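You operate a simulated robot arm through the tools that you are given. There is no shell and no other tool. Be economical: measure what you need, move in short steps, check, and stop when the job is done.

Carry out the task below with a simulated robot arm. There is one attempt and no reset: what you move stays moved.

JOB
Check the blue-band spoons on the light box and sort them into a drawer.
Fine: the drawer with the word that the display shows; shut it, switch the light box off and leave the stack beside them.

Only the result counts: the job must be done as asked and must still hold three seconds after the hand-in. Knocking over, shifting, dropping, spilling or breaking anything else fails it.

ROBOT AND FRAMES
A 6-joint arm with a two-finger parallel gripper, fixed in place. Base frame: the origin is at the foot of the arm, x ahead of it, y to its left, z up; the work surface is at about z = 800. Units: mm, rad, N and s.
With the tool pointing down near the work surface it reaches from about 340 to 760 mm from the base axis. Its first joint turns from -1.152 to 1.152 rad. Payload 2.45 kg.
The tool frame sits at the grasp point between the pads (the TCP): z along the fingers, y along the line on which they close. The tips reach 24 mm beyond it. Largest opening 68 mm; finger width 17, thickness 10; the body of the gripper, 40 by 70 mm, starts 41 mm behind the TCP.
Orientation is that of the tool frame in the base frame, as [roll, pitch, yaw] about the fixed x, y, z axes, in that order (R = Rz(yaw) Ry(pitch) Rx(roll)). With the fingers straight down and closing along the base's y, the tool's x points along the base's -x, its y along +y and its z along -z.

CONTROLS
- The arm moves only by the tool arm_command. Its argument "increments" is a list of rows, each a list of 7 numbers: the finger opening in cm, from 0 to 6.8, then the shift along the base's x, y, z in cm, then the turn, a rotation vector about the base's x, y, z in rad. In form: [[gripper, x, y, z, rx, ry, rz], ...]. A call has 1 to 8 rows; each row is the pose to reach, as a shift and turn from the pose commanded when the call began. Each row takes 0.2 s and may step no farther than 50 mm and 0.15 rad from the row before; otherwise, or with a gripper value out of range, the whole call is refused. A pose out of reach is approached as far as the arm can. The call stops where the force on the tool passes 90 N (or 10 N more than at its start, if that is more) or the arm is blocked; 0.2 s more then pass. The fingers move at their own pace (about 108 mm/s each) and stop on an object; they squeeze with about 29 N. The grip force told is the motor's: it shows also when the fingers shut on nothing. Time passes only in rows, and 0.2 s behind the last, so rows that repeat a pose let the fingers close. The reply holds the time, the measured pose of the TCP, the force on the tool along the base axes, the opening and the grip force, in the units named above and with some noise, with the torque about the TCP (base axes, N m) and any sound that the robot's microphone picked up.
- Cameras (640 x 400 px; columns grow to the right, rows downward): "scene" is fixed at [164.3, 428.4, 1455.8]; the picture's right is [-0.73, -0.68, 0.00], its down [-0.43, 0.46, -0.78] and it looks along [0.53, -0.57, -0.63] (base axes); focal length 329 px, centre (320, 200). "wrist" rides on the gripper at [84, 11, -75] in the tool frame; the picture's right is [-0.13, 0.99, 0.00], its down [-0.60, -0.08, -0.79] and it looks along [-0.79, -0.10, 0.61] (tool axes); focal length 251 px, centre (320, 200). There is no depth. A picture from a camera that has moved, and an enlarged one, comes with that camera's place and axes in the base frame and with its lens. The place of the scene camera against the robot may be out by one fixed shift of up to 18 mm in any direction.
- snapshot(camera): a new picture of that camera. It takes no simulated time.
- inspect(camera, box): a new picture of the part [left, top, right, bottom] of that camera's present view, enlarged. It takes no simulated time.
- job_done(): hands the job in; it is judged then, once.

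Work in short steps. Places have to be worked out from the pictures, the camera data and where the tool is seen: move nearer, look again, correct. Check each grasp and each placing, and mend what went wrong. You have 120 turns and 84 pictures in all, those below and enlarged ones among them. Open the gripper and draw the arm clear of the work before you hand the job in, unless the task says otherwise; then end with one line.

The tools are called after "Emit:" by a JSON object that holds its "op" and its "data". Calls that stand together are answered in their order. arm_command: Moves the arm, as the interface text tells. Its arguments: {"type":"object","properties":{"increments":{"type":"array","items":{"type":"array","items":{"type":"number"}}}},"required":["increments"]} The other tools are called the same way: snapshot (camera) takes a picture; inspect (camera, box) takes an enlarged picture of a part of a camera's view; job_done () hands the job in.

At the start:

```text
time: 0.0
ee_pos: [404.8, -160.7, 1139.2]
ee_rot: [-3.141, 0.001, -3.141]
contact_force: [0.1, 0.0, 0.0]
moment: [-0.01, -0.01, -0.01]
width: 68.0
finger_force: 0.1
```

scene: 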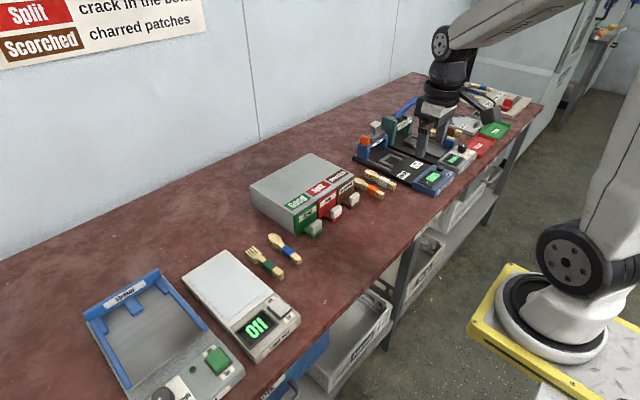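
wrist: 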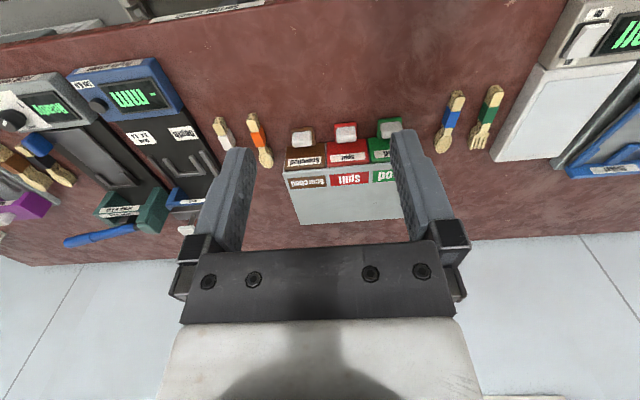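

The scene shows a light box with an "Off" display, a three-drawer box, and several banded utensils. I enlarge the key regions to read them.

Emit:
{"op": "inspect", "data": {"camera": "scene", "box": [80, 220, 320, 400]}}

Emit:
{"op": "inspect", "data": {"camera": "scene", "box": [240, 130, 420, 250]}}

Emit:
{"op": "inspect", "data": {"camera": "scene", "box": [350, 70, 550, 200]}}

Emit:
{"op": "inspect", "data": {"camera": "scene", "box": [0, 0, 210, 80]}}

Emit:
{"op": "inspect", "data": {"camera": "wrist", "box": [420, 0, 640, 190]}}

```text
2.22 times, centred on (200, 310) of scene
camera zoom: at [164.3, 428.4, 1455.8], right [-0.73, -0.68, 0.0], down [-0.43, 0.46, -0.78], along [0.53, -0.57, -0.63], focal length 732 px, centre (587, -44)
```

zoom: 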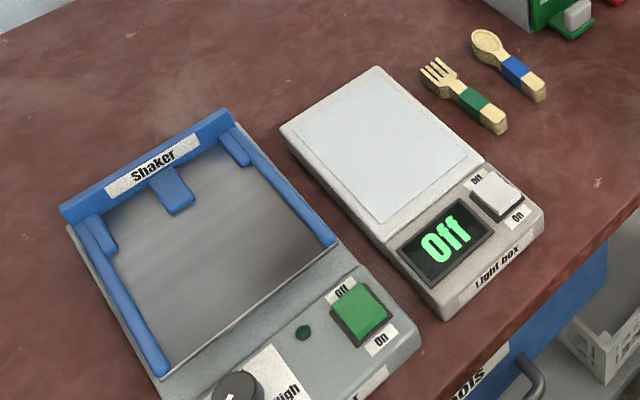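

```text
3.33 times, centred on (330, 190) of scene
camera zoom: at [164.3, 428.4, 1455.8], right [-0.73, -0.68, 0.0], down [-0.43, 0.46, -0.78], along [0.53, -0.57, -0.63], focal length 1098 px, centre (287, 233)
```

zoom: 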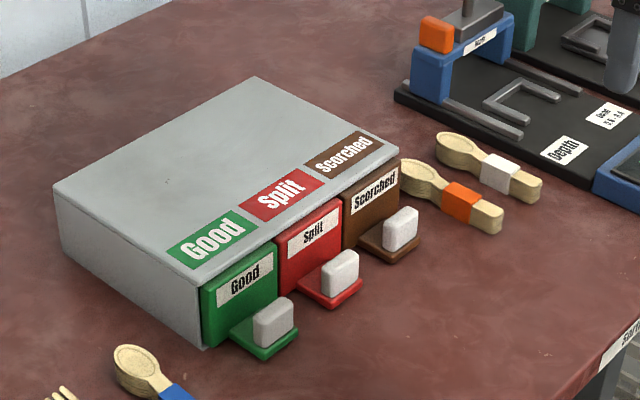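

```text
3.08 times, centred on (450, 135) of scene
camera zoom: at [164.3, 428.4, 1455.8], right [-0.73, -0.68, 0.0], down [-0.43, 0.46, -0.78], along [0.53, -0.57, -0.63], focal length 1014 px, centre (-80, 400)
```

zoom: 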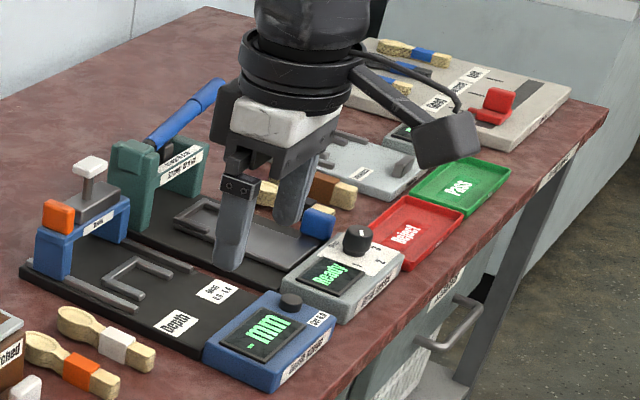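

```text
3.05 times, centred on (105, 40) of scene
camera zoom: at [164.3, 428.4, 1455.8], right [-0.73, -0.68, 0.0], down [-0.43, 0.46, -0.78], along [0.53, -0.57, -0.63], focal length 1004 px, centre (975, 688)
```

zoom: 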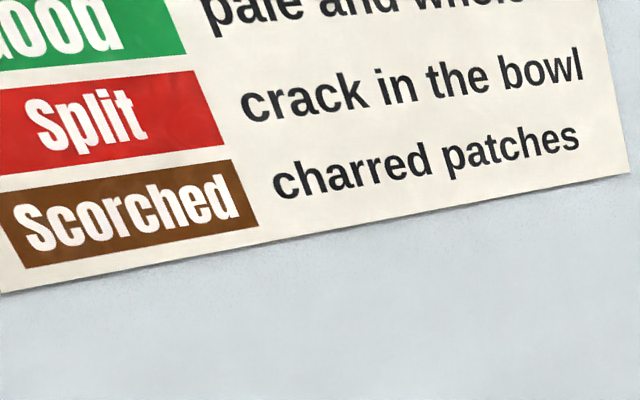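

```text
2.11 times, centred on (530, 95) of wrist
camera zoom: at [320.9, -149.4, 1215.2], right [0.13, 0.99, 0.0], down [0.6, -0.08, 0.79], along [0.79, -0.1, -0.61], focal length 529 px, centre (-122, 421)
```

zoom: 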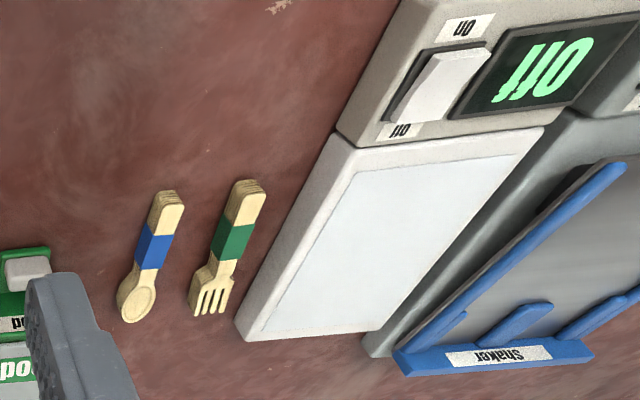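

Rough geometry from the wrist picture: the blue spoon stack lies along x from about 579 to 700 at y≈56. The fork stack is at y≈118, the light box pad at x 540–720 and y 150–285, and the drawer knobs at x≈625. I move above and behind the blue spoons to look closer.

Emit:
{"op": "arm_command", "data": {"increments": [[6.8, 2.2, 3.5, -2.2, 0, 0, 0], [6.8, 4.4, 7, -4.4, 0, 0, 0], [6.8, 6.6, 10.5, -6.6, 0, 0, 0], [6.8, 8.8, 14, -8.8, 0, 0, 0], [6.8, 11, 17.5, -11, 0, 0, 0], [6.8, 13.2, 21, -13.2, 0, 0, 0]]}}

Emit:
{"op": "snapshot", "data": {"camera": "wrist"}}

Emit:
{"op": "snapshot", "data": {"camera": "scene"}}

```text
time: 1.4
ee_pos: [538.2, 50.1, 1007.5]
ee_rot: [3.142, -0.003, -3.142]
contact_force: [-0.5, 0.2, -0.1]
moment: [-0.02, 0.0, 0.0]
width: 68.2
finger_force: 0.1
```

```text
76 pictures are left
camera wrist: at [453.6, 61.1, 1083.1], right [0.13, 0.99, 0.0], down [0.6, -0.08, 0.79], along [0.79, -0.1, -0.61], focal length 251 px, centre (320, 200)
```

wrist: 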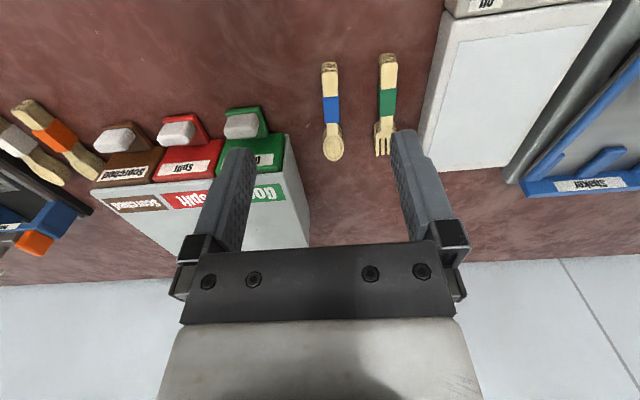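

```text
75 pictures are left
```

scene: 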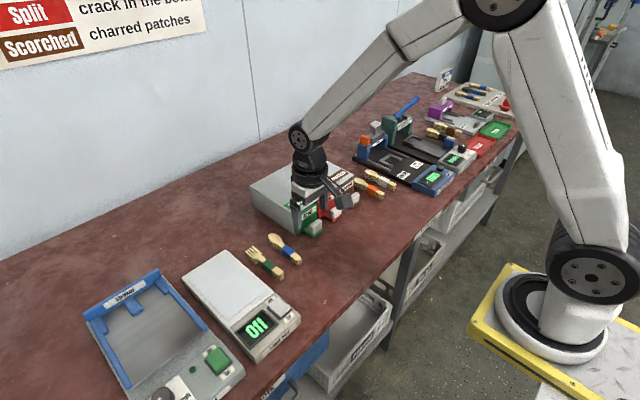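

The blue spoon stack runs from about (578, 55) to (710, 49), and the fork stack is about 60 mm to its left. I enlarge this view to judge the stack height and how it is bound.

Emit:
{"op": "inspect", "data": {"camera": "wrist", "box": [290, 40, 440, 170]}}

Emit:
{"op": "inspect", "data": {"camera": "scene", "box": [230, 220, 320, 290]}}

Emit:
{"op": "inspect", "data": {"camera": "scene", "box": [380, 70, 530, 160]}}

```text
3.08 times, centred on (365, 105) of wrist
camera zoom: at [453.6, 61.1, 1083.1], right [0.13, 0.99, 0.0], down [0.6, -0.08, 0.79], along [0.79, -0.1, -0.61], focal length 774 px, centre (182, 492)
```

zoom: 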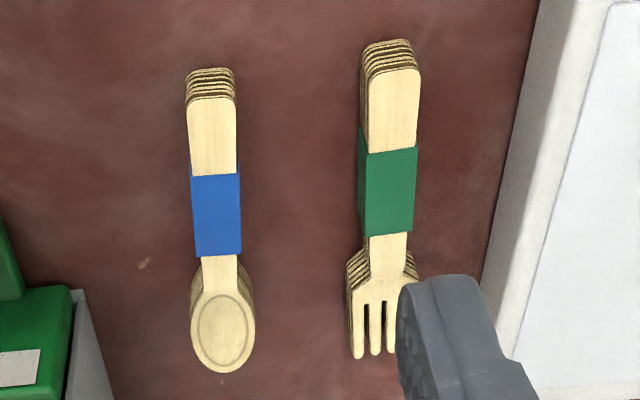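

```text
5.71 times, centred on (275, 255) of scene
camera zoom: at [164.3, 428.5, 1455.8], right [-0.73, -0.68, 0.0], down [-0.43, 0.46, -0.78], along [0.53, -0.57, -0.63], focal length 1882 px, centre (577, -114)
```

zoom: 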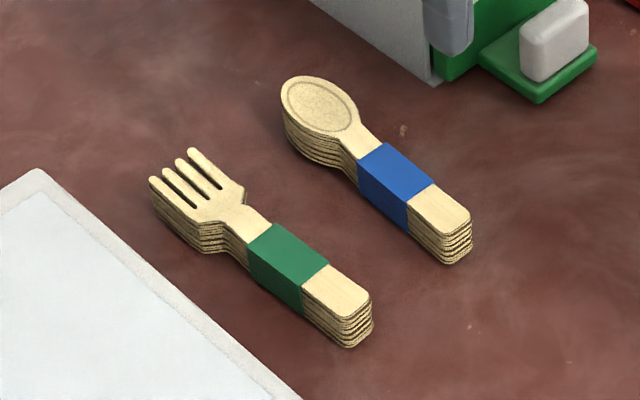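

```text
4.27 times, centred on (455, 115) of scene
camera zoom: at [164.3, 428.5, 1455.8], right [-0.73, -0.68, 0.0], down [-0.43, 0.46, -0.78], along [0.53, -0.57, -0.63], focal length 1406 px, centre (-256, 563)
```

zoom: 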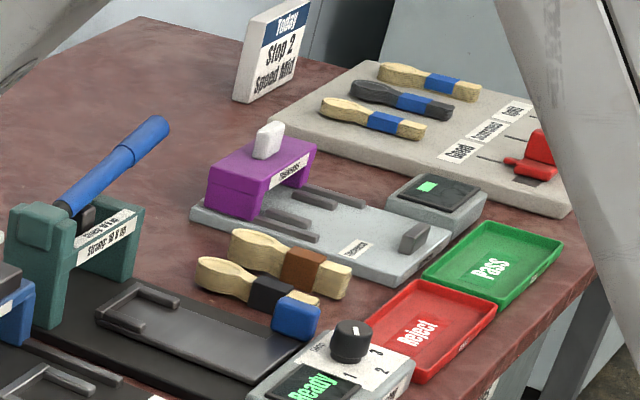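

The stack is about 18 mm wide and 17 mm high, with the blue band centred near (626, 53). I move above it with the fingers at 45 mm and look before going down.

Emit:
{"op": "arm_command", "data": {"increments": [[4.5, 3, 0.1, -3, 0, 0, 0], [4.5, 6, 0.2, -6, 0, 0, 0], [4.5, 8.8, 0.3, -9, 0, 0, 0], [4.5, 8.8, 0.3, -12.7, 0, 0, 0], [4.5, 8.8, 0.3, -12.7, 0, 0, 0]]}}

Emit:
{"op": "snapshot", "data": {"camera": "wrist"}}

Emit:
{"op": "inspect", "data": {"camera": "scene", "box": [220, 180, 340, 290]}}

```text
time: 2.6
ee_pos: [626.2, 53.4, 880.4]
ee_rot: [3.14, -0.001, -3.141]
contact_force: [-0.3, -0.3, 0.1]
moment: [0.0, 0.03, -0.02]
width: 45.0
finger_force: 0.1
```

```text
71 pictures are left
camera wrist: at [541.5, 63.6, 956.1], right [0.13, 0.99, 0.0], down [0.6, -0.08, 0.79], along [0.79, -0.1, -0.61], focal length 251 px, centre (320, 200)
```

wrist: 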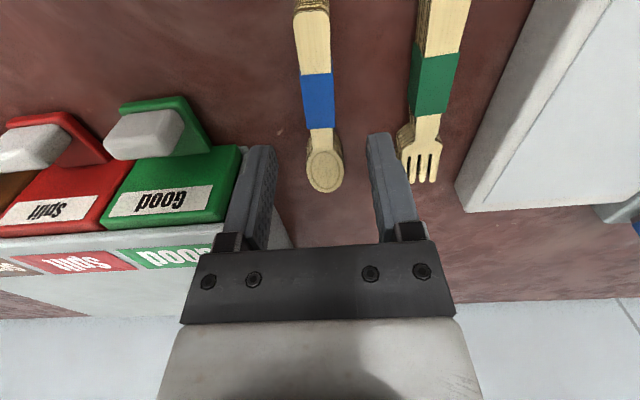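

```text
3.64 times, centred on (280, 235) of scene
camera zoom: at [164.3, 428.4, 1455.8], right [-0.73, -0.68, 0.0], down [-0.43, 0.46, -0.78], along [0.53, -0.57, -0.63], focal length 1198 px, centre (466, 73)
```

zoom: 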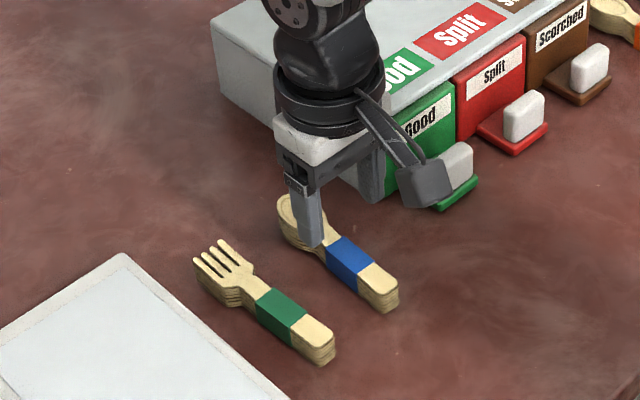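

The band centre reads as (624, 52), which is right between the fingers. I go down to TCP z≈827 and close.

Emit:
{"op": "arm_command", "data": {"increments": [[4.5, -0.1, -0.1, -2.5, 0, 0, 0], [4.5, -0.1, -0.1, -4, 0, 0, 0], [4.5, -0.1, -0.1, -5.3, 0, 0, 0], [4.5, -0.1, -0.1, -5.3, 0, 0, 0], [0, -0.1, -0.1, -5.3, 0, 0, 0], [0, -0.1, -0.1, -5.3, 0, 0, 0], [0, -0.1, -0.1, -5.3, 0, 0, 0]]}}

```text
time: 4.2
ee_pos: [624.5, 51.6, 828.7]
ee_rot: [3.141, 0.001, -3.141]
contact_force: [-1.1, 0.8, -0.6]
moment: [0.02, 0.01, 0.0]
width: 14.6
finger_force: 29.3
```

The fingers stopped at 14.6 mm with 29 N, so the stack is gripped. I lift it straight up and check.

Emit:
{"op": "arm_command", "data": {"increments": [[0, 0, 0, 2, 0, 0, 0], [0, 0, 0, 5, 0, 0, 0], [0, 0, 0, 9, 0, 0, 0], [0, 0, 0, 9, 0, 0, 0]]}}

Emit:
{"op": "snapshot", "data": {"camera": "scene"}}

Emit:
{"op": "snapshot", "data": {"camera": "wrist"}}

```text
time: 5.2
ee_pos: [623.8, 52.3, 915.8]
ee_rot: [3.142, -0.001, 3.142]
contact_force: [0.4, -0.6, -0.3]
moment: [0.0, 0.0, -0.03]
width: 14.6
finger_force: 28.8
```

```text
69 pictures are left
```

scene: 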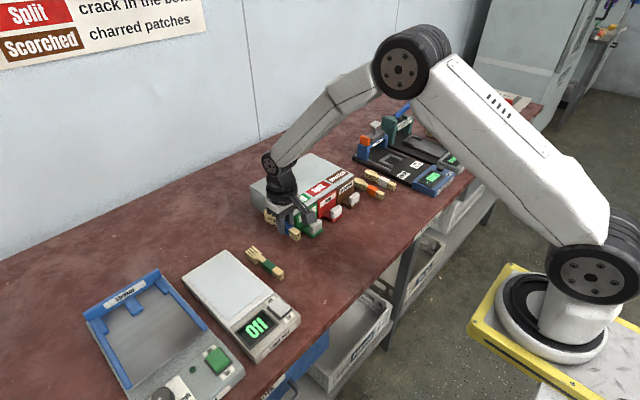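

```text
68 pictures are left
camera wrist: at [539.9, 63.4, 992.9], right [0.13, 0.99, 0.0], down [0.6, -0.08, 0.79], along [0.79, -0.1, -0.61], focal length 251 px, centre (320, 200)
```

wrist: 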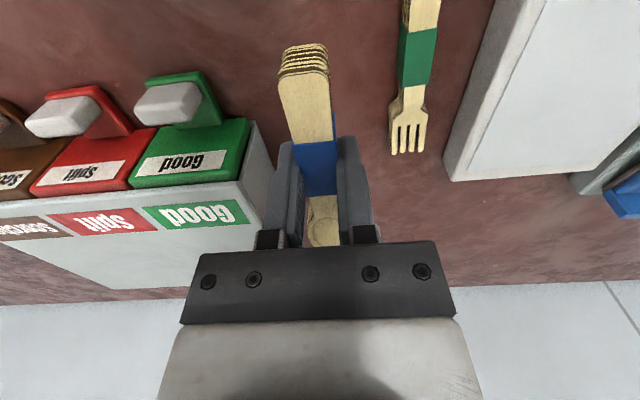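

The stack is held. I carry it at this height to above the light box pad (about x 615, y 215) and look there.

Emit:
{"op": "arm_command", "data": {"increments": [[0, 0, 4, 0.5, 0, 0, 0], [0, 0, 8, 0.5, 0, 0, 0], [0, 0, 12, 0.5, 0, 0, 0], [0, -0.5, 16, 0.5, 0, 0, 0], [0, -0.5, 16, 0.5, 0, 0, 0]]}}

Emit:
{"op": "snapshot", "data": {"camera": "wrist"}}

Emit:
{"op": "inspect", "data": {"camera": "scene", "box": [160, 190, 320, 370]}}

```text
time: 6.4
ee_pos: [619.0, 211.0, 923.0]
ee_rot: [3.141, 0.0, 3.14]
contact_force: [-0.6, 0.2, -0.1]
moment: [0.03, 0.03, 0.0]
width: 14.7
finger_force: 29.2
```

```text
67 pictures are left
camera wrist: at [534.6, 222.7, 997.9], right [0.13, 0.99, 0.0], down [0.6, -0.08, 0.79], along [0.79, -0.1, -0.61], focal length 251 px, centre (320, 200)
```

wrist: 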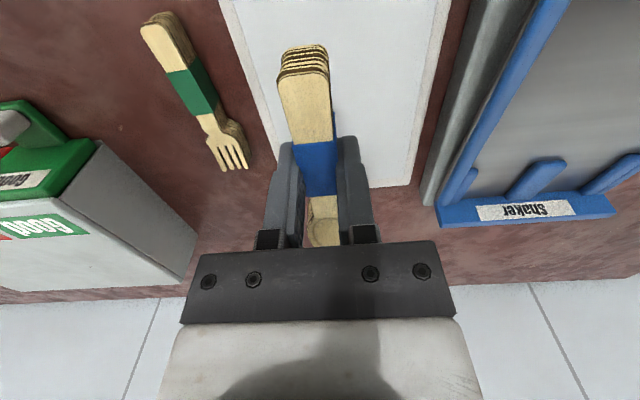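

```text
2.22 times, centred on (240, 280) of scene
camera zoom: at [164.2, 428.5, 1455.8], right [-0.73, -0.68, 0.0], down [-0.43, 0.46, -0.78], along [0.53, -0.57, -0.63], focal length 732 px, centre (498, 22)
```

zoom: 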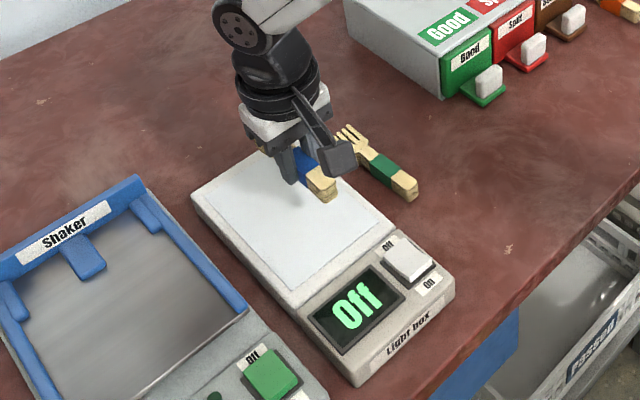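

The pad spans about x 545–735 and y 165–283. I shift 10 mm to its centre and go down to z≈870, well before the expected contact.

Emit:
{"op": "arm_command", "data": {"increments": [[0, 0, 1, 0, 0, 0, 0], [0, 0, 1, -3, 0, 0, 0], [0, 0, 1, -5.3, 0, 0, 0], [0, 0, 1, -5.3, 0, 0, 0]]}}

Emit:
{"op": "inspect", "data": {"camera": "scene", "box": [170, 230, 310, 370]}}

```text
time: 7.4
ee_pos: [620.2, 221.5, 868.0]
ee_rot: [3.141, 0.002, -3.141]
contact_force: [0.4, -0.5, 1.3]
moment: [-0.02, 0.04, -0.01]
width: 14.6
finger_force: 28.7
```

```text
2.86 times, centred on (240, 300) of scene
camera zoom: at [164.3, 428.5, 1455.8], right [-0.73, -0.68, 0.0], down [-0.43, 0.46, -0.78], along [0.53, -0.57, -0.63], focal length 941 px, centre (549, -86)
```

zoom: 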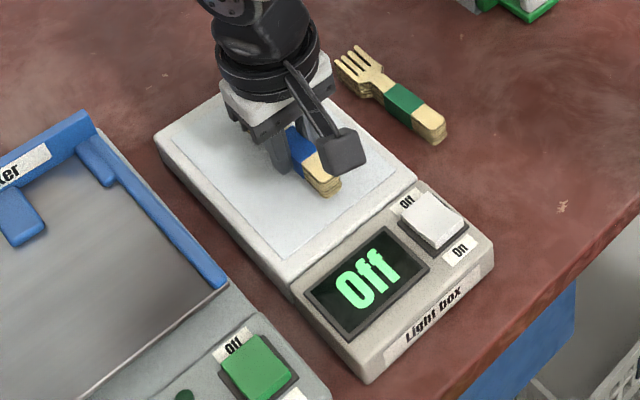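

The stack is just above the pad. I go down in 2 mm rows and watch the vertical force.

Emit:
{"op": "arm_command", "data": {"increments": [[0, 0, 0, -0.2, 0, 0, 0], [0, 0, 0, -0.4, 0, 0, 0], [0, 0, 0, -0.4, 0, 0, 0]]}}

```text
time: 8.2
ee_pos: [618.8, 221.6, 865.7]
ee_rot: [-3.141, -0.002, 3.141]
contact_force: [-0.2, -0.7, -1.2]
moment: [0.01, 0.0, 0.02]
width: 14.5
finger_force: 28.9
```

Emit:
{"op": "arm_command", "data": {"increments": [[0, 0, 0, -0.2, 0, 0, 0], [0, 0, 0, -0.4, 0, 0, 0], [0, 0, 0, -0.4, 0, 0, 0]]}}

```text
time: 9.0
ee_pos: [619.9, 222.1, 861.9]
ee_rot: [-3.141, 0.003, -3.141]
contact_force: [-1.4, -1.4, 9.7]
moment: [0.0, -0.3, -0.01]
width: 14.5
finger_force: 28.9
```

The force has risen to about 10 N, so the stack rests on the pad. I open the fingers, rise, and look.

Emit:
{"op": "arm_command", "data": {"increments": [[4.5, 0, 0, 0, 0, 0, 0], [4.5, 0, 0, 0, 0, 0, 0], [4.5, 0, 0, 2, 0, 0, 0], [4.5, 0, 0, 6, 0, 0, 0], [4.5, -4, 0, 8, 0, 0, 0], [4.5, -8, 0, 9, 0, 0, 0], [4.5, -12, -1, 10, 0, 0, 0]]}}

Emit:
{"op": "snapshot", "data": {"camera": "wrist"}}

Emit:
{"op": "inspect", "data": {"camera": "scene", "box": [170, 230, 310, 370]}}

```text
time: 10.6
ee_pos: [498.6, 211.6, 962.6]
ee_rot: [-3.141, -0.001, 3.141]
contact_force: [0.5, -0.5, -0.4]
moment: [-0.01, 0.01, 0.03]
width: 44.8
finger_force: 0.0
```

```text
64 pictures are left
camera wrist: at [413.9, 222.2, 1038.6], right [0.13, 0.99, 0.0], down [0.6, -0.08, 0.79], along [0.79, -0.1, -0.61], focal length 251 px, centre (320, 200)
```

wrist: 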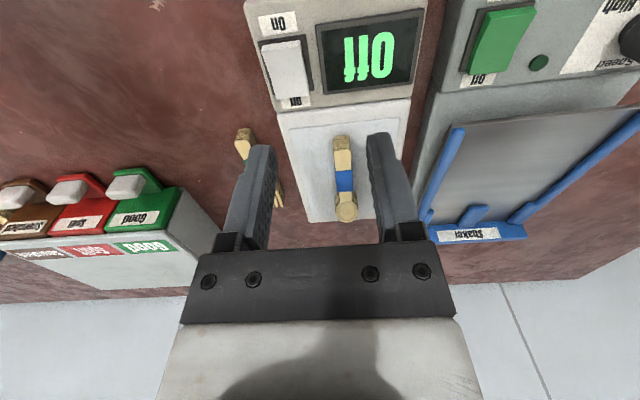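

```text
2.86 times, centred on (240, 300) of scene
camera zoom: at [164.3, 428.4, 1455.8], right [-0.73, -0.68, 0.0], down [-0.43, 0.46, -0.78], along [0.53, -0.57, -0.63], focal length 941 px, centre (549, -86)
```

zoom: 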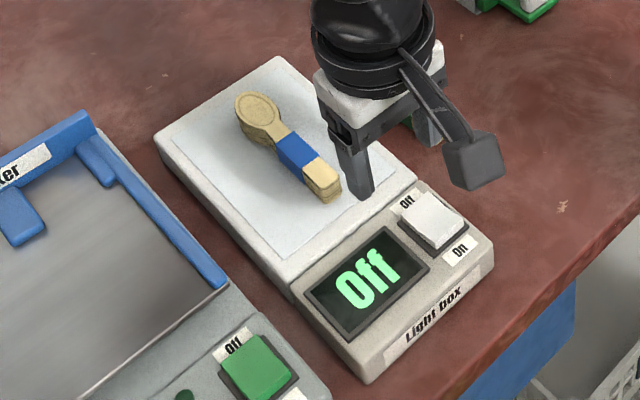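

The stack sits well on the pad. Next I enlarge the rocker to see which end is raised.

Emit:
{"op": "inspect", "data": {"camera": "wrist", "box": [240, 0, 440, 120]}}

Emit:
{"op": "inspect", "data": {"camera": "scene", "box": [250, 285, 310, 345]}}

```text
3.20 times, centred on (340, 60) of wrist
camera zoom: at [413.9, 222.2, 1038.6], right [0.13, 0.99, 0.0], down [0.6, -0.08, 0.79], along [0.79, -0.1, -0.61], focal length 805 px, centre (256, 648)
```

zoom: 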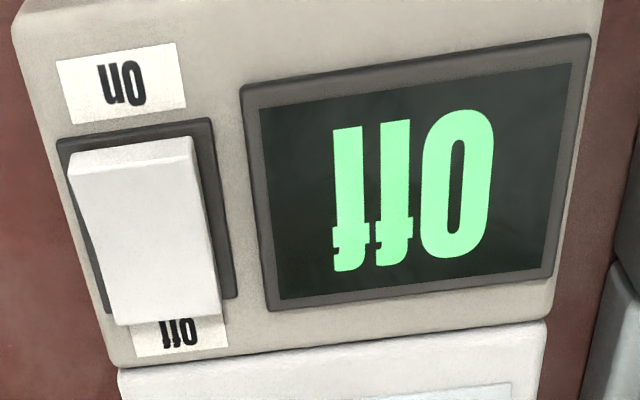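

```text
6.67 times, centred on (280, 315) of scene
camera zoom: at [164.3, 428.4, 1455.8], right [-0.73, -0.68, 0.0], down [-0.43, 0.46, -0.78], along [0.53, -0.57, -0.63], focal length 2196 px, centre (587, -567)
```

zoom: 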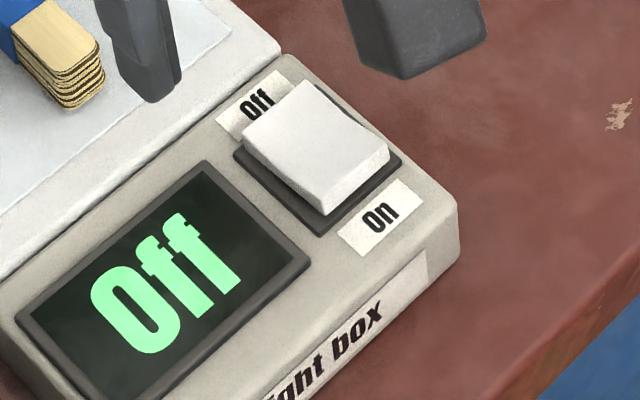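

It isn't clear which end is raised. The On end of the rocker works out at about (491, 185) and the Off end at (520, 185). I close the fingers and hover low over the On end.

Emit:
{"op": "arm_command", "data": {"increments": [[0, -0.4, -1.3, 0, 0, 0, 0], [0, -0.8, -2.7, -2, 0, 0, 0], [0, -0.8, -2.7, -5, 0, 0, 0], [0, -0.8, -2.7, -7.5, 0, 0, 0], [0, -0.8, -2.7, -7.5, 0, 0, 0]]}}

Emit:
{"op": "snapshot", "data": {"camera": "wrist"}}

Emit:
{"op": "inspect", "data": {"camera": "scene", "box": [230, 270, 320, 350]}}

```text
time: 11.8
ee_pos: [492.1, 184.2, 885.8]
ee_rot: [3.141, -0.001, -3.14]
contact_force: [0.4, 0.1, -0.5]
moment: [-0.01, -0.03, -0.02]
width: 0.0
finger_force: 24.2
```

```text
60 pictures are left
camera wrist: at [407.5, 195.6, 962.0], right [0.13, 0.99, 0.0], down [0.6, -0.08, 0.79], along [0.79, -0.1, -0.61], focal length 251 px, centre (320, 200)
```

wrist: 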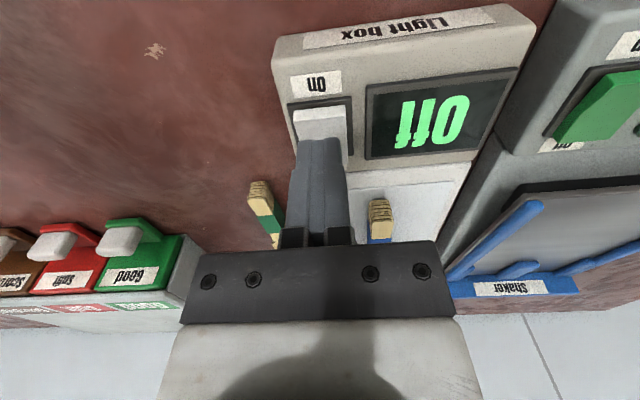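

```text
5.00 times, centred on (275, 310) of scene
camera zoom: at [164.3, 428.4, 1455.8], right [-0.73, -0.68, 0.0], down [-0.43, 0.46, -0.78], along [0.53, -0.57, -0.63], focal length 1647 px, centre (545, -350)
```

zoom: 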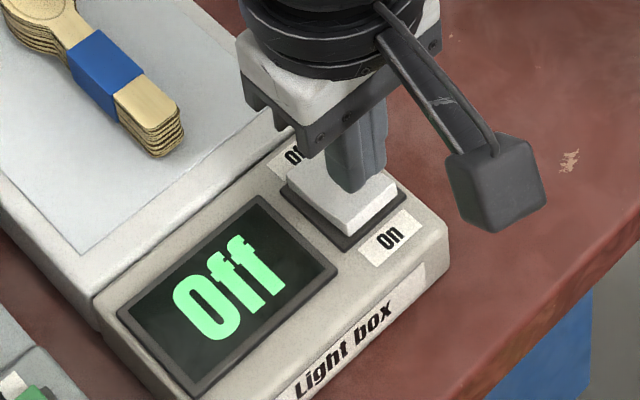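

The fingertips are over the On end. I press down in small rows and watch the force.

Emit:
{"op": "arm_command", "data": {"increments": [[0, 0, 0, -0.5, 0, 0, 0], [0, 0, 0, -1.0, 0, 0, 0], [0, 0, 0, -1.4, 0, 0, 0], [0, 0, 0, -1.8, 0, 0, 0]]}}

Emit:
{"op": "inspect", "data": {"camera": "scene", "box": [230, 270, 320, 350]}}

```text
time: 12.8
ee_pos: [490.9, 184.7, 869.7]
ee_rot: [-3.141, 0.0, -3.142]
contact_force: [-10.9, -4.1, 27.4]
moment: [-0.09, 0.02, 0.07]
width: 0.0
finger_force: 23.8
```

```text
5.00 times, centred on (275, 310) of scene
camera zoom: at [163.5, 428.2, 1456.0], right [-0.73, -0.68, 0.0], down [-0.43, 0.46, -0.78], along [0.53, -0.57, -0.63], focal length 1647 px, centre (545, -350)
```

zoom: 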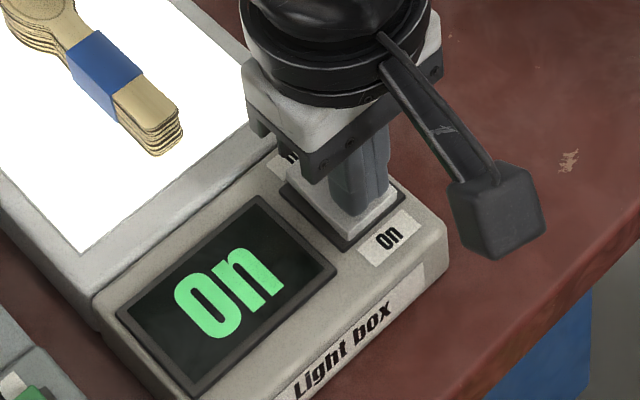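

The display now says "On" and the pad is lit. I lift off and wait a few rows to see whether the display gives a verdict.

Emit:
{"op": "arm_command", "data": {"increments": [[0, 0, 0, 2, 0, 0, 0], [0, -1, 0, 6, 0, 0, 0], [0, -2, 0, 9, 0, 0, 0], [0, -2, 0, 9, 0, 0, 0], [0, -2, 0, 9, 0, 0, 0]]}}

Emit:
{"op": "inspect", "data": {"camera": "scene", "box": [170, 230, 310, 370]}}

Emit:
{"op": "snapshot", "data": {"camera": "wrist"}}

```text
time: 14.0
ee_pos: [469.8, 183.3, 959.2]
ee_rot: [3.141, -0.001, 3.14]
contact_force: [0.7, -0.6, -0.2]
moment: [0.01, -0.02, -0.02]
width: 0.1
finger_force: 23.7
```

```text
2.86 times, centred on (240, 300) of scene
camera zoom: at [164.2, 428.4, 1455.8], right [-0.73, -0.68, 0.0], down [-0.43, 0.46, -0.78], along [0.53, -0.57, -0.63], focal length 941 px, centre (549, -86)
```

zoom: 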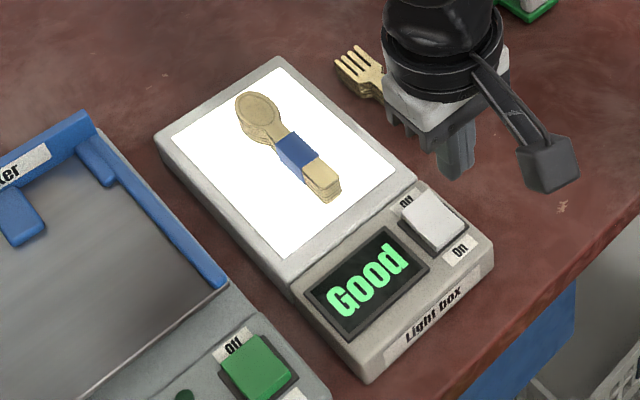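

```text
56 pictures are left
camera wrist: at [385.9, 194.8, 1034.6], right [0.13, 0.99, 0.0], down [0.6, -0.08, 0.79], along [0.79, -0.1, -0.61], focal length 251 px, centre (320, 200)
```

wrist: 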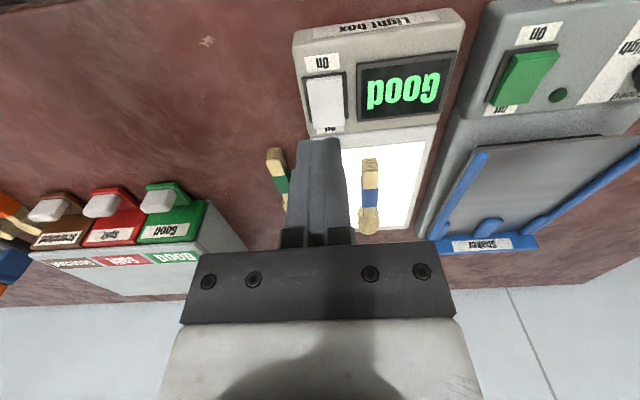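

The display reads "Good". Now I go over to the Good drawer's knob to look at it.

Emit:
{"op": "arm_command", "data": {"increments": [[4.0, 1, -4, 0, 0, 0, 0], [4.0, 2, -8, 0, 0, 0, 0], [4.0, 3, -12, 0, 0, 0, 0], [4.0, 4, -16, 0, 0, 0, 0], [4.0, 5, -20, 0, 0, 0, 0], [4.0, 6, -24, 0, 0, 0, 0], [4.0, 6, -24, 0, 0, 0, 0]]}}

Emit:
{"op": "snapshot", "data": {"camera": "wrist"}}

Emit:
{"op": "inspect", "data": {"camera": "scene", "box": [170, 130, 390, 370]}}

```text
time: 15.6
ee_pos: [531.7, -56.5, 957.9]
ee_rot: [-3.141, 0.0, -3.141]
contact_force: [-0.5, -0.1, 0.0]
moment: [0.02, 0.01, 0.0]
width: 40.0
finger_force: 0.1
```

```text
55 pictures are left
camera wrist: at [447.2, -45.5, 1033.9], right [0.13, 0.99, 0.0], down [0.6, -0.08, 0.79], along [0.79, -0.1, -0.61], focal length 251 px, centre (320, 200)
```

wrist: 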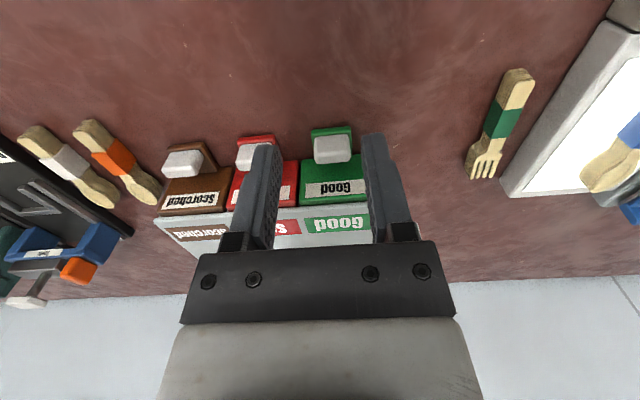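

```text
1.67 times, centred on (280, 250) of scene
camera zoom: at [164.3, 428.4, 1455.8], right [-0.73, -0.68, 0.0], down [-0.43, 0.46, -0.78], along [0.53, -0.57, -0.63], focal length 549 px, centre (387, 117)
```

zoom: 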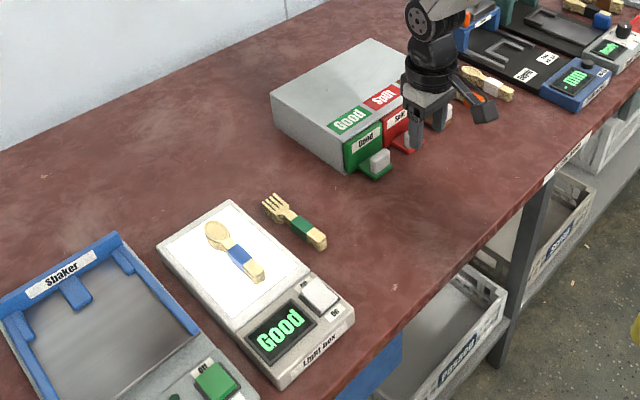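

I enlarge the Good drawer's knob to measure it.

Emit:
{"op": "inspect", "data": {"camera": "wrist", "box": [280, 110, 400, 240]}}

Emit:
{"op": "inspect", "data": {"camera": "scene", "box": [290, 180, 350, 240]}}

```text
3.08 times, centred on (340, 175) of wrist
camera zoom: at [447.2, -45.5, 1033.9], right [0.13, 0.99, 0.0], down [0.6, -0.08, 0.79], along [0.79, -0.1, -0.61], focal length 774 px, centre (258, 277)
```

zoom: 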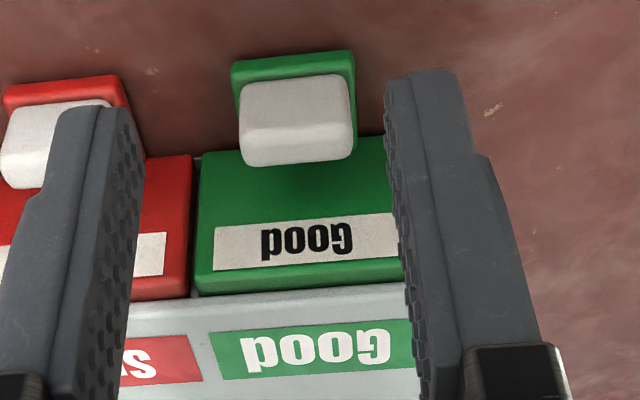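

```text
6.67 times, centred on (320, 210) of scene
camera zoom: at [164.3, 428.4, 1455.8], right [-0.73, -0.68, 0.0], down [-0.43, 0.46, -0.78], along [0.53, -0.57, -0.63], focal length 2196 px, centre (320, 133)
```

zoom: 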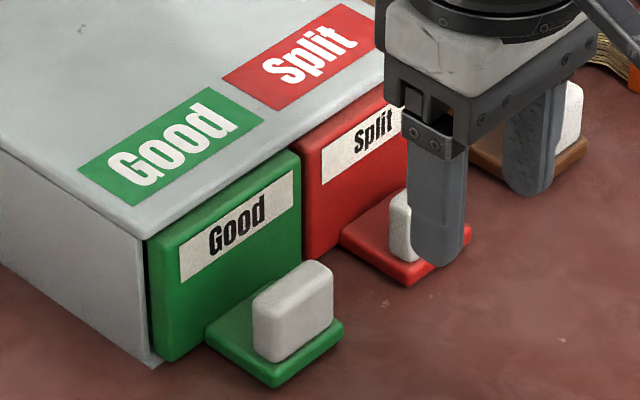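

The knob is an upright block at about x 629–641, y −55, z 808–835 and roughly 39 mm wide. The cabinet face is near x≈658 and its top near z≈880. I'll grip along y with the TCP at about (630, −55.5, 840) and approach from above first.

Emit:
{"op": "arm_command", "data": {"increments": [[5.8, 4, 0.1, 0, 0, 0, 0], [5.8, 7, 0.1, -2, 0, 0, 0], [5.8, 9.8, 0.1, -4, 0, 0, 0], [5.8, 9.8, 0.1, -7, 0, 0, 0], [5.8, 9.8, 0.1, -7, 0, 0, 0]]}}

Emit:
{"op": "snapshot", "data": {"camera": "wrist"}}

Emit:
{"op": "inspect", "data": {"camera": "scene", "box": [270, 160, 360, 250]}}

```text
time: 16.8
ee_pos: [629.1, -53.3, 888.0]
ee_rot: [-3.141, 0.0, 3.141]
contact_force: [0.7, -0.2, 0.0]
moment: [-0.03, -0.01, -0.01]
width: 57.7
finger_force: 0.1
```

```text
51 pictures are left
camera wrist: at [544.9, -43.1, 963.9], right [0.13, 0.99, 0.0], down [0.6, -0.08, 0.79], along [0.79, -0.1, -0.61], focal length 251 px, centre (320, 200)
```

wrist: 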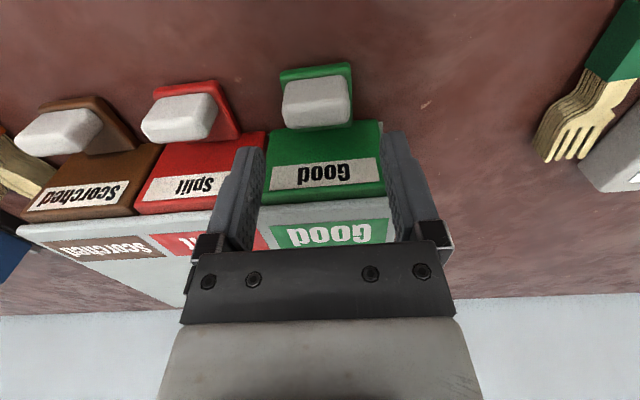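

```text
4.44 times, centred on (315, 205) of scene
camera zoom: at [164.3, 428.5, 1455.8], right [-0.73, -0.68, 0.0], down [-0.43, 0.46, -0.78], along [0.53, -0.57, -0.63], focal length 1464 px, centre (342, 178)
```

zoom: 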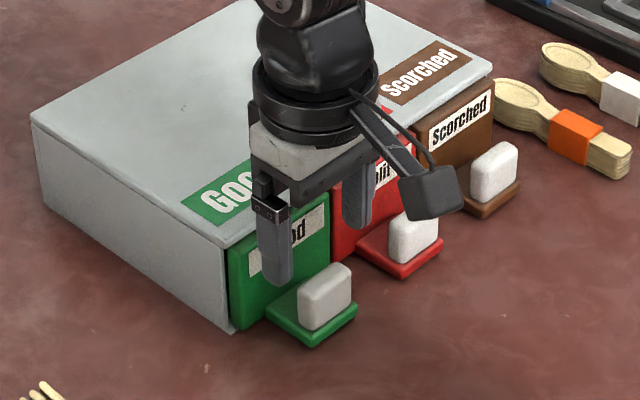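

The knob centre reads as y≈−57 and x≈634. I shift 2.5 mm in −y and go straight down to z≈840, then close.

Emit:
{"op": "arm_command", "data": {"increments": [[5.8, 0, -0.25, -1.5, 0, 0, 0], [5.8, 0, -0.25, -3, 0, 0, 0], [5.8, 0, -0.25, -4.8, 0, 0, 0], [5.8, 0, -0.25, -4.8, 0, 0, 0]]}}

Emit:
{"op": "inspect", "data": {"camera": "scene", "box": [270, 160, 360, 250]}}

```text
time: 17.8
ee_pos: [629.2, -57.1, 839.7]
ee_rot: [3.141, 0.0, 3.141]
contact_force: [-0.3, -0.3, -0.4]
moment: [-0.01, 0.0, -0.02]
width: 58.0
finger_force: 0.1
```

```text
4.44 times, centred on (315, 205) of scene
camera zoom: at [164.3, 428.4, 1455.8], right [-0.73, -0.68, 0.0], down [-0.43, 0.46, -0.78], along [0.53, -0.57, -0.63], focal length 1464 px, centre (342, 178)
```

zoom: 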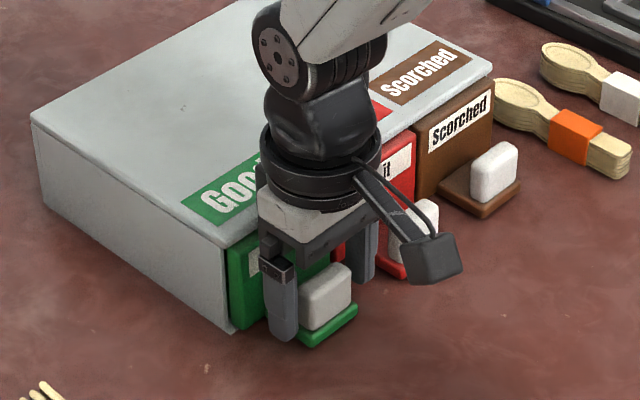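

The fingers straddle the knob. I close them and check the width.

Emit:
{"op": "arm_command", "data": {"increments": [[0, 0, 0, 0, 0, 0, 0], [0, 0, 0, 0, 0, 0, 0], [0, 0, 0, 0, 0, 0, 0]]}}

```text
time: 18.6
ee_pos: [629.6, -55.9, 839.9]
ee_rot: [-3.142, 0.001, 3.14]
contact_force: [-0.6, 15.5, -2.8]
moment: [0.27, -0.42, -0.05]
width: 37.8
finger_force: 44.8
```

It is gripped at 37.8 mm with a sideways force of about 15 N, so I ease 1 mm to +y and pull 60 mm.

Emit:
{"op": "arm_command", "data": {"increments": [[0, 0, 0.1, 0, 0, 0, 0], [0, -1, 0.1, 0, 0, 0, 0], [0, -2.5, 0.1, 0, 0, 0, 0], [0, -4, 0.1, 0, 0, 0, 0], [0, -6, 0.1, 0, 0, 0, 0]]}}

Emit:
{"op": "inspect", "data": {"camera": "scene", "box": [240, 130, 380, 260]}}

```text
time: 19.8
ee_pos: [568.0, -55.3, 839.4]
ee_rot: [3.142, 0.0, -3.141]
contact_force: [-0.4, 9.5, -10.3]
moment: [-0.27, -0.4, 0.15]
width: 37.9
finger_force: 45.4
```

```text
3.08 times, centred on (310, 195) of scene
camera zoom: at [164.4, 428.7, 1455.8], right [-0.73, -0.68, 0.0], down [-0.43, 0.46, -0.78], along [0.53, -0.57, -0.63], focal length 1014 px, centre (351, 215)
```

zoom: 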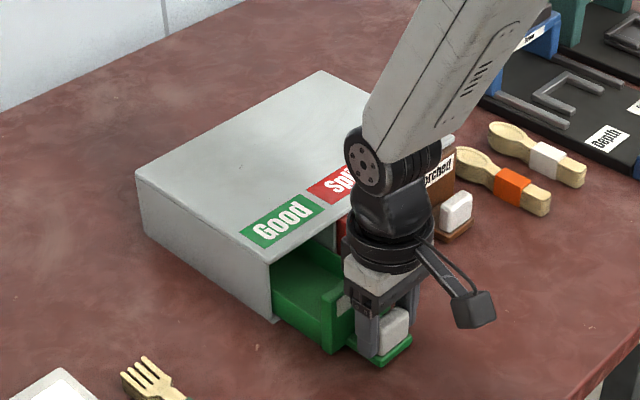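

The drawer slides freely. I pull 50 mm more.

Emit:
{"op": "arm_command", "data": {"increments": [[0, -1.5, 0.05, 0, 0, 0, 0], [0, -3, 0.05, 0, 0, 0, 0], [0, -4.5, 0.05, 0, 0, 0, 0], [0, -5.5, 0.05, 0, 0, 0, 0]]}}

Emit:
{"op": "inspect", "data": {"camera": "scene", "box": [240, 130, 380, 260]}}

```text
time: 20.8
ee_pos: [513.5, -55.9, 839.6]
ee_rot: [3.14, 0.001, -3.141]
contact_force: [0.5, -9.1, -19.0]
moment: [-0.45, -0.28, 0.27]
width: 38.0
finger_force: 44.6
```

```text
3.08 times, centred on (310, 195) of scene
camera zoom: at [164.6, 428.2, 1455.9], right [-0.73, -0.68, 0.0], down [-0.43, 0.46, -0.78], along [0.53, -0.57, -0.63], focal length 1014 px, centre (351, 215)
```

zoom: 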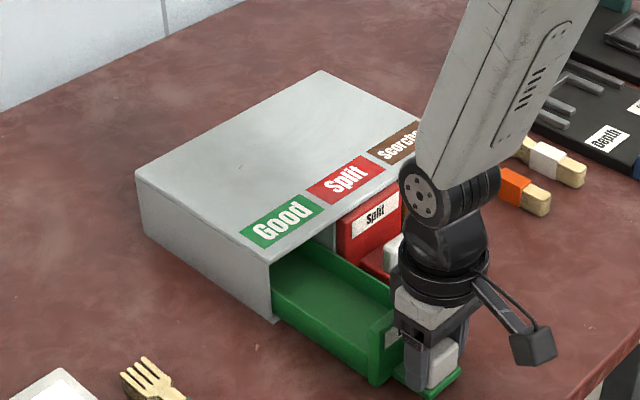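

It's at 116 mm of travel with a small vertical load. I ease down 0.5 mm and try 20 mm more, watching for an end stop.

Emit:
{"op": "arm_command", "data": {"increments": [[0, 0, -0.05, -0.05, 0, 0, 0], [0, -0.7, -0.05, -0.05, 0, 0, 0], [0, -1.4, -0.05, -0.05, 0, 0, 0], [0, -2.0, -0.05, -0.05, 0, 0, 0]]}}

Emit:
{"op": "inspect", "data": {"camera": "scene", "box": [240, 130, 380, 260]}}

```text
time: 21.8
ee_pos: [493.9, -55.9, 840.4]
ee_rot: [-3.14, -0.001, 3.142]
contact_force: [0.8, -6.6, -7.6]
moment: [-0.04, 0.82, 0.11]
width: 37.7
finger_force: 44.8
```

```text
3.08 times, centred on (310, 195) of scene
camera zoom: at [164.4, 428.3, 1455.9], right [-0.73, -0.68, 0.0], down [-0.43, 0.46, -0.78], along [0.53, -0.57, -0.63], focal length 1014 px, centre (351, 215)
```

zoom: 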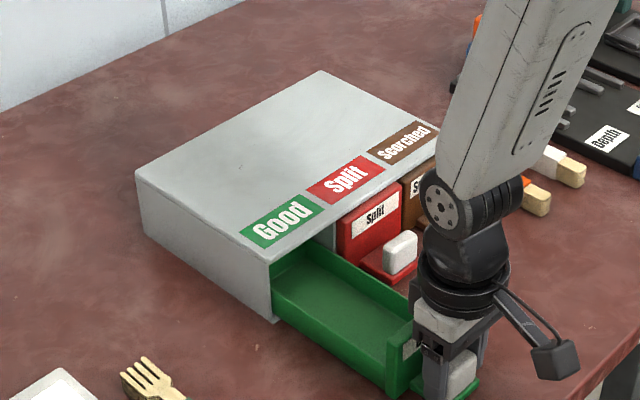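

136 mm so far with no stop. The stack is about 127 mm long, so I pull another 20 mm for room.

Emit:
{"op": "arm_command", "data": {"increments": [[0, -0.7, -0.03, -0.05, 0, 0, 0], [0, -1.4, -0.03, -0.05, 0, 0, 0], [0, -2.0, -0.03, -0.05, 0, 0, 0]]}}

Emit:
{"op": "inspect", "data": {"camera": "scene", "box": [240, 130, 380, 260]}}

```text
time: 22.6
ee_pos: [475.1, -55.6, 839.5]
ee_rot: [-3.141, 0.001, -3.141]
contact_force: [1.1, 2.8, 12.8]
moment: [0.24, 0.94, -0.12]
width: 38.1
finger_force: 44.7
```

```text
3.08 times, centred on (310, 195) of scene
camera zoom: at [164.1, 428.5, 1455.8], right [-0.73, -0.68, 0.0], down [-0.43, 0.46, -0.78], along [0.53, -0.57, -0.63], focal length 1014 px, centre (351, 215)
```

zoom: 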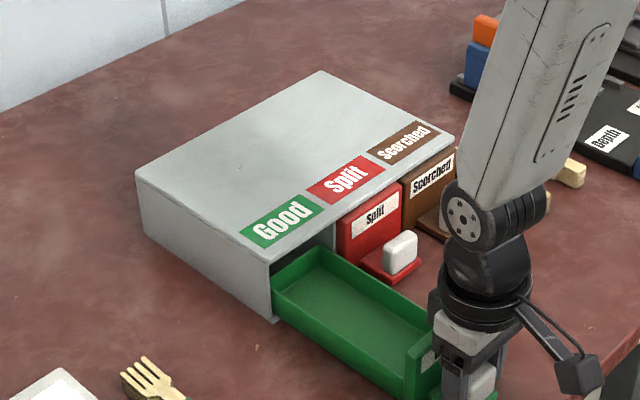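

The drawer's back edge is now visible, so it is open enough. I release the knob, rise and back off to look.

Emit:
{"op": "arm_command", "data": {"increments": [[0, 0, 0, 0.08, 0, 0, 0], [5.6, 0, 0, 0.08, 0, 0, 0], [5.6, 0, 0, 0.08, 0, 0, 0], [5.6, 0, 0, 3, 0, 0, 0], [5.6, 0, 0, 7, 0, 0, 0], [5.6, 0, 0, 12, 0, 0, 0], [5.6, 0, 0, 15, 0, 0, 0]]}}

Emit:
{"op": "snapshot", "data": {"camera": "wrist"}}

Emit:
{"op": "inspect", "data": {"camera": "scene", "box": [240, 130, 380, 260]}}

```text
time: 24.2
ee_pos: [473.2, -56.4, 988.8]
ee_rot: [-3.14, 0.0, -3.141]
contact_force: [-0.6, 0.1, 0.4]
moment: [-0.01, 0.02, 0.02]
width: 56.1
finger_force: 0.1
```

```text
44 pictures are left
camera wrist: at [389.2, -45.5, 1065.2], right [0.13, 0.99, 0.0], down [0.6, -0.08, 0.79], along [0.79, -0.1, -0.61], focal length 251 px, centre (320, 200)
```

wrist: 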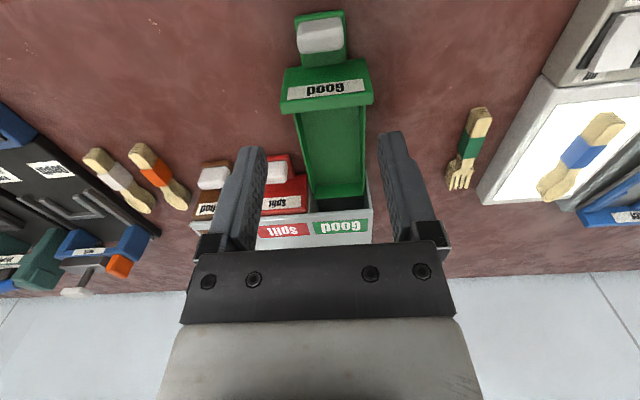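

```text
3.08 times, centred on (310, 195) of scene
camera zoom: at [164.2, 428.5, 1455.8], right [-0.73, -0.68, 0.0], down [-0.43, 0.46, -0.78], along [0.53, -0.57, -0.63], focal length 1014 px, centre (351, 215)
```

zoom: 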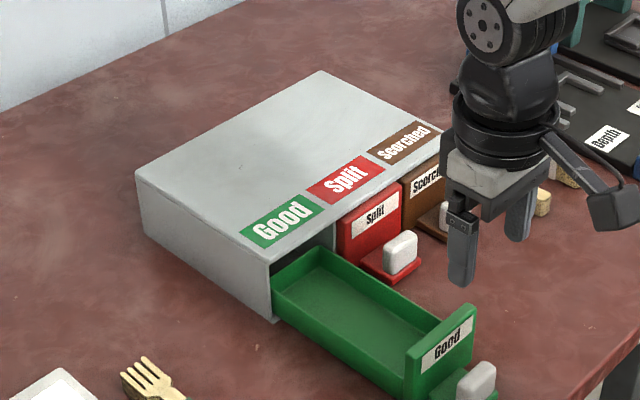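

The Good drawer is open by about 155 mm, with its interior at roughly x 512–665 and y≈−56. I go back above the stack on the light box.

Emit:
{"op": "arm_command", "data": {"increments": [[4.5, 2, 4, 0, 0, 0, 0], [4.5, 4, 8, 0, 0, 0, 0], [4.5, 6, 12, 0, 0, 0, 0], [4.5, 8, 16, 0, 0, 0, 0], [4.5, 10, 20, 0, 0, 0, 0], [4.5, 12, 24, -2, 0, 0, 0], [4.5, 14.5, 27.8, -4, 0, 0, 0], [4.5, 14.5, 27.8, -7, 0, 0, 0]]}}

Emit:
{"op": "snapshot", "data": {"camera": "wrist"}}

Emit:
{"op": "inspect", "data": {"camera": "scene", "box": [170, 230, 310, 370]}}

```text
time: 26.0
ee_pos: [618.3, 222.3, 919.5]
ee_rot: [-3.141, 0.001, 3.141]
contact_force: [-0.8, -0.5, -0.1]
moment: [0.01, 0.01, 0.03]
width: 44.9
finger_force: 0.1
```

```text
42 pictures are left
camera wrist: at [535.0, 233.0, 995.6], right [0.13, 0.99, 0.0], down [0.6, -0.08, 0.79], along [0.79, -0.1, -0.61], focal length 251 px, centre (320, 200)
```

wrist: 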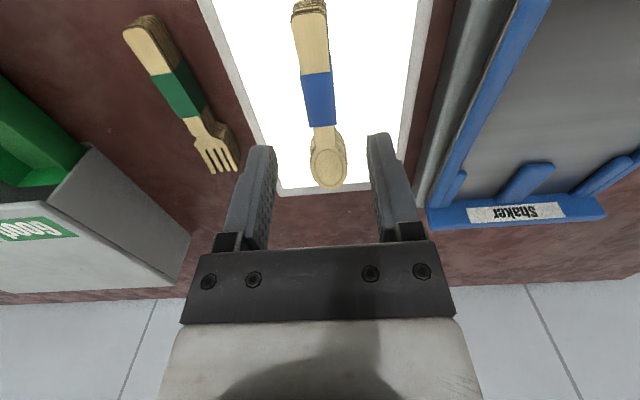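

```text
2.86 times, centred on (240, 300) of scene
camera zoom: at [164.2, 428.5, 1455.8], right [-0.73, -0.68, 0.0], down [-0.43, 0.46, -0.78], along [0.53, -0.57, -0.63], focal length 941 px, centre (549, -86)
```

zoom: 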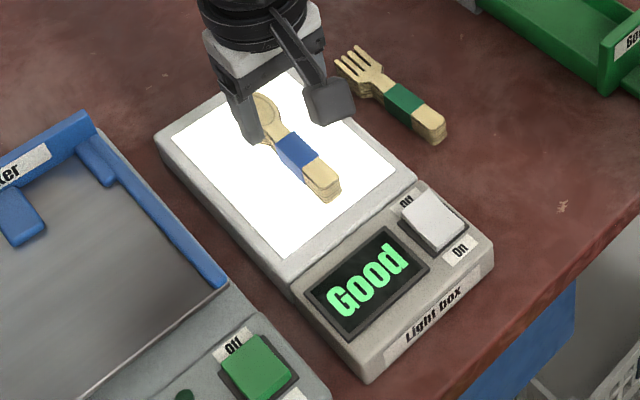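

The stack is where I left it and the display still reads "Good". I go down to z≈862.5, grip and lift.

Emit:
{"op": "arm_command", "data": {"increments": [[4.5, 0.1, 0, -2.5, 0, 0, 0], [4.5, 0.1, 0, -4.5, 0, 0, 0], [4.5, 0.1, 0, -5.6, 0, 0, 0], [4.5, 0.1, 0, -5.6, 0, 0, 0], [0, 0.1, 0, -5.6, 0, 0, 0], [0, 0.1, 0, -5.6, 0, 0, 0], [0, 0.1, 0, -5.6, 0, 0, 0]]}}

```text
time: 27.6
ee_pos: [618.7, 222.5, 864.4]
ee_rot: [-3.141, 0.001, -3.141]
contact_force: [-0.3, -0.5, -1.1]
moment: [0.02, -0.01, 0.01]
width: 14.6
finger_force: 28.6
```

It is gripped at 14.6 mm. I lift and carry it toward the open drawer at a safe height.

Emit:
{"op": "arm_command", "data": {"increments": [[0, 0, 0, 2, 0, 0, 0], [0, 0, 0, 6, 0, 0, 0], [0, -1, -4, 8.5, 0, 0, 0], [0, -2, -8.8, 9.5, 0, 0, 0], [0, -3, -13.6, 9.5, 0, 0, 0], [0, -4, -18.4, 9.5, 0, 0, 0], [0, -4.6, -23.2, 9.5, 0, 0, 0], [0, -5, -27.9, 9.5, 0, 0, 0]]}}

Emit:
{"op": "snapshot", "data": {"camera": "wrist"}}

Emit:
{"op": "snapshot", "data": {"camera": "scene"}}

```text
time: 29.4
ee_pos: [570.3, -58.0, 957.3]
ee_rot: [-3.141, 0.0, -3.141]
contact_force: [-0.6, -0.1, 0.0]
moment: [0.02, 0.02, -0.04]
width: 14.6
finger_force: 29.0
```

```text
40 pictures are left
camera wrist: at [485.2, -47.1, 1034.5], right [0.13, 0.99, 0.0], down [0.6, -0.08, 0.79], along [0.79, -0.1, -0.61], focal length 251 px, centre (320, 200)
```

wrist: 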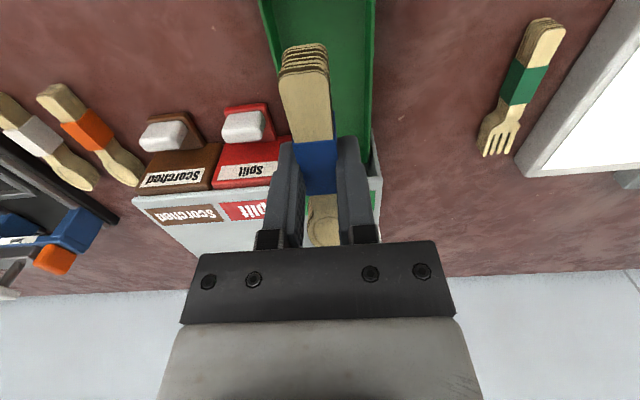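

```text
39 pictures are left
```

scene: 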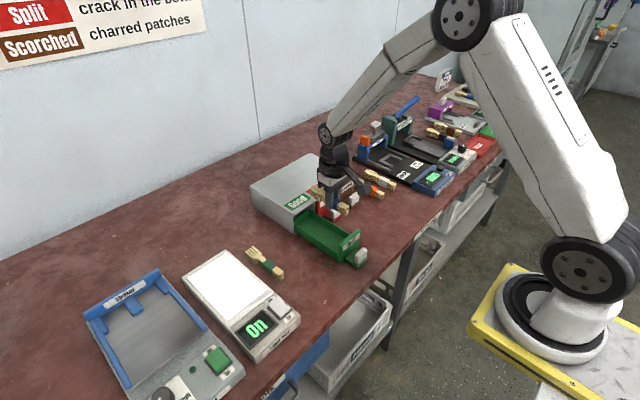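

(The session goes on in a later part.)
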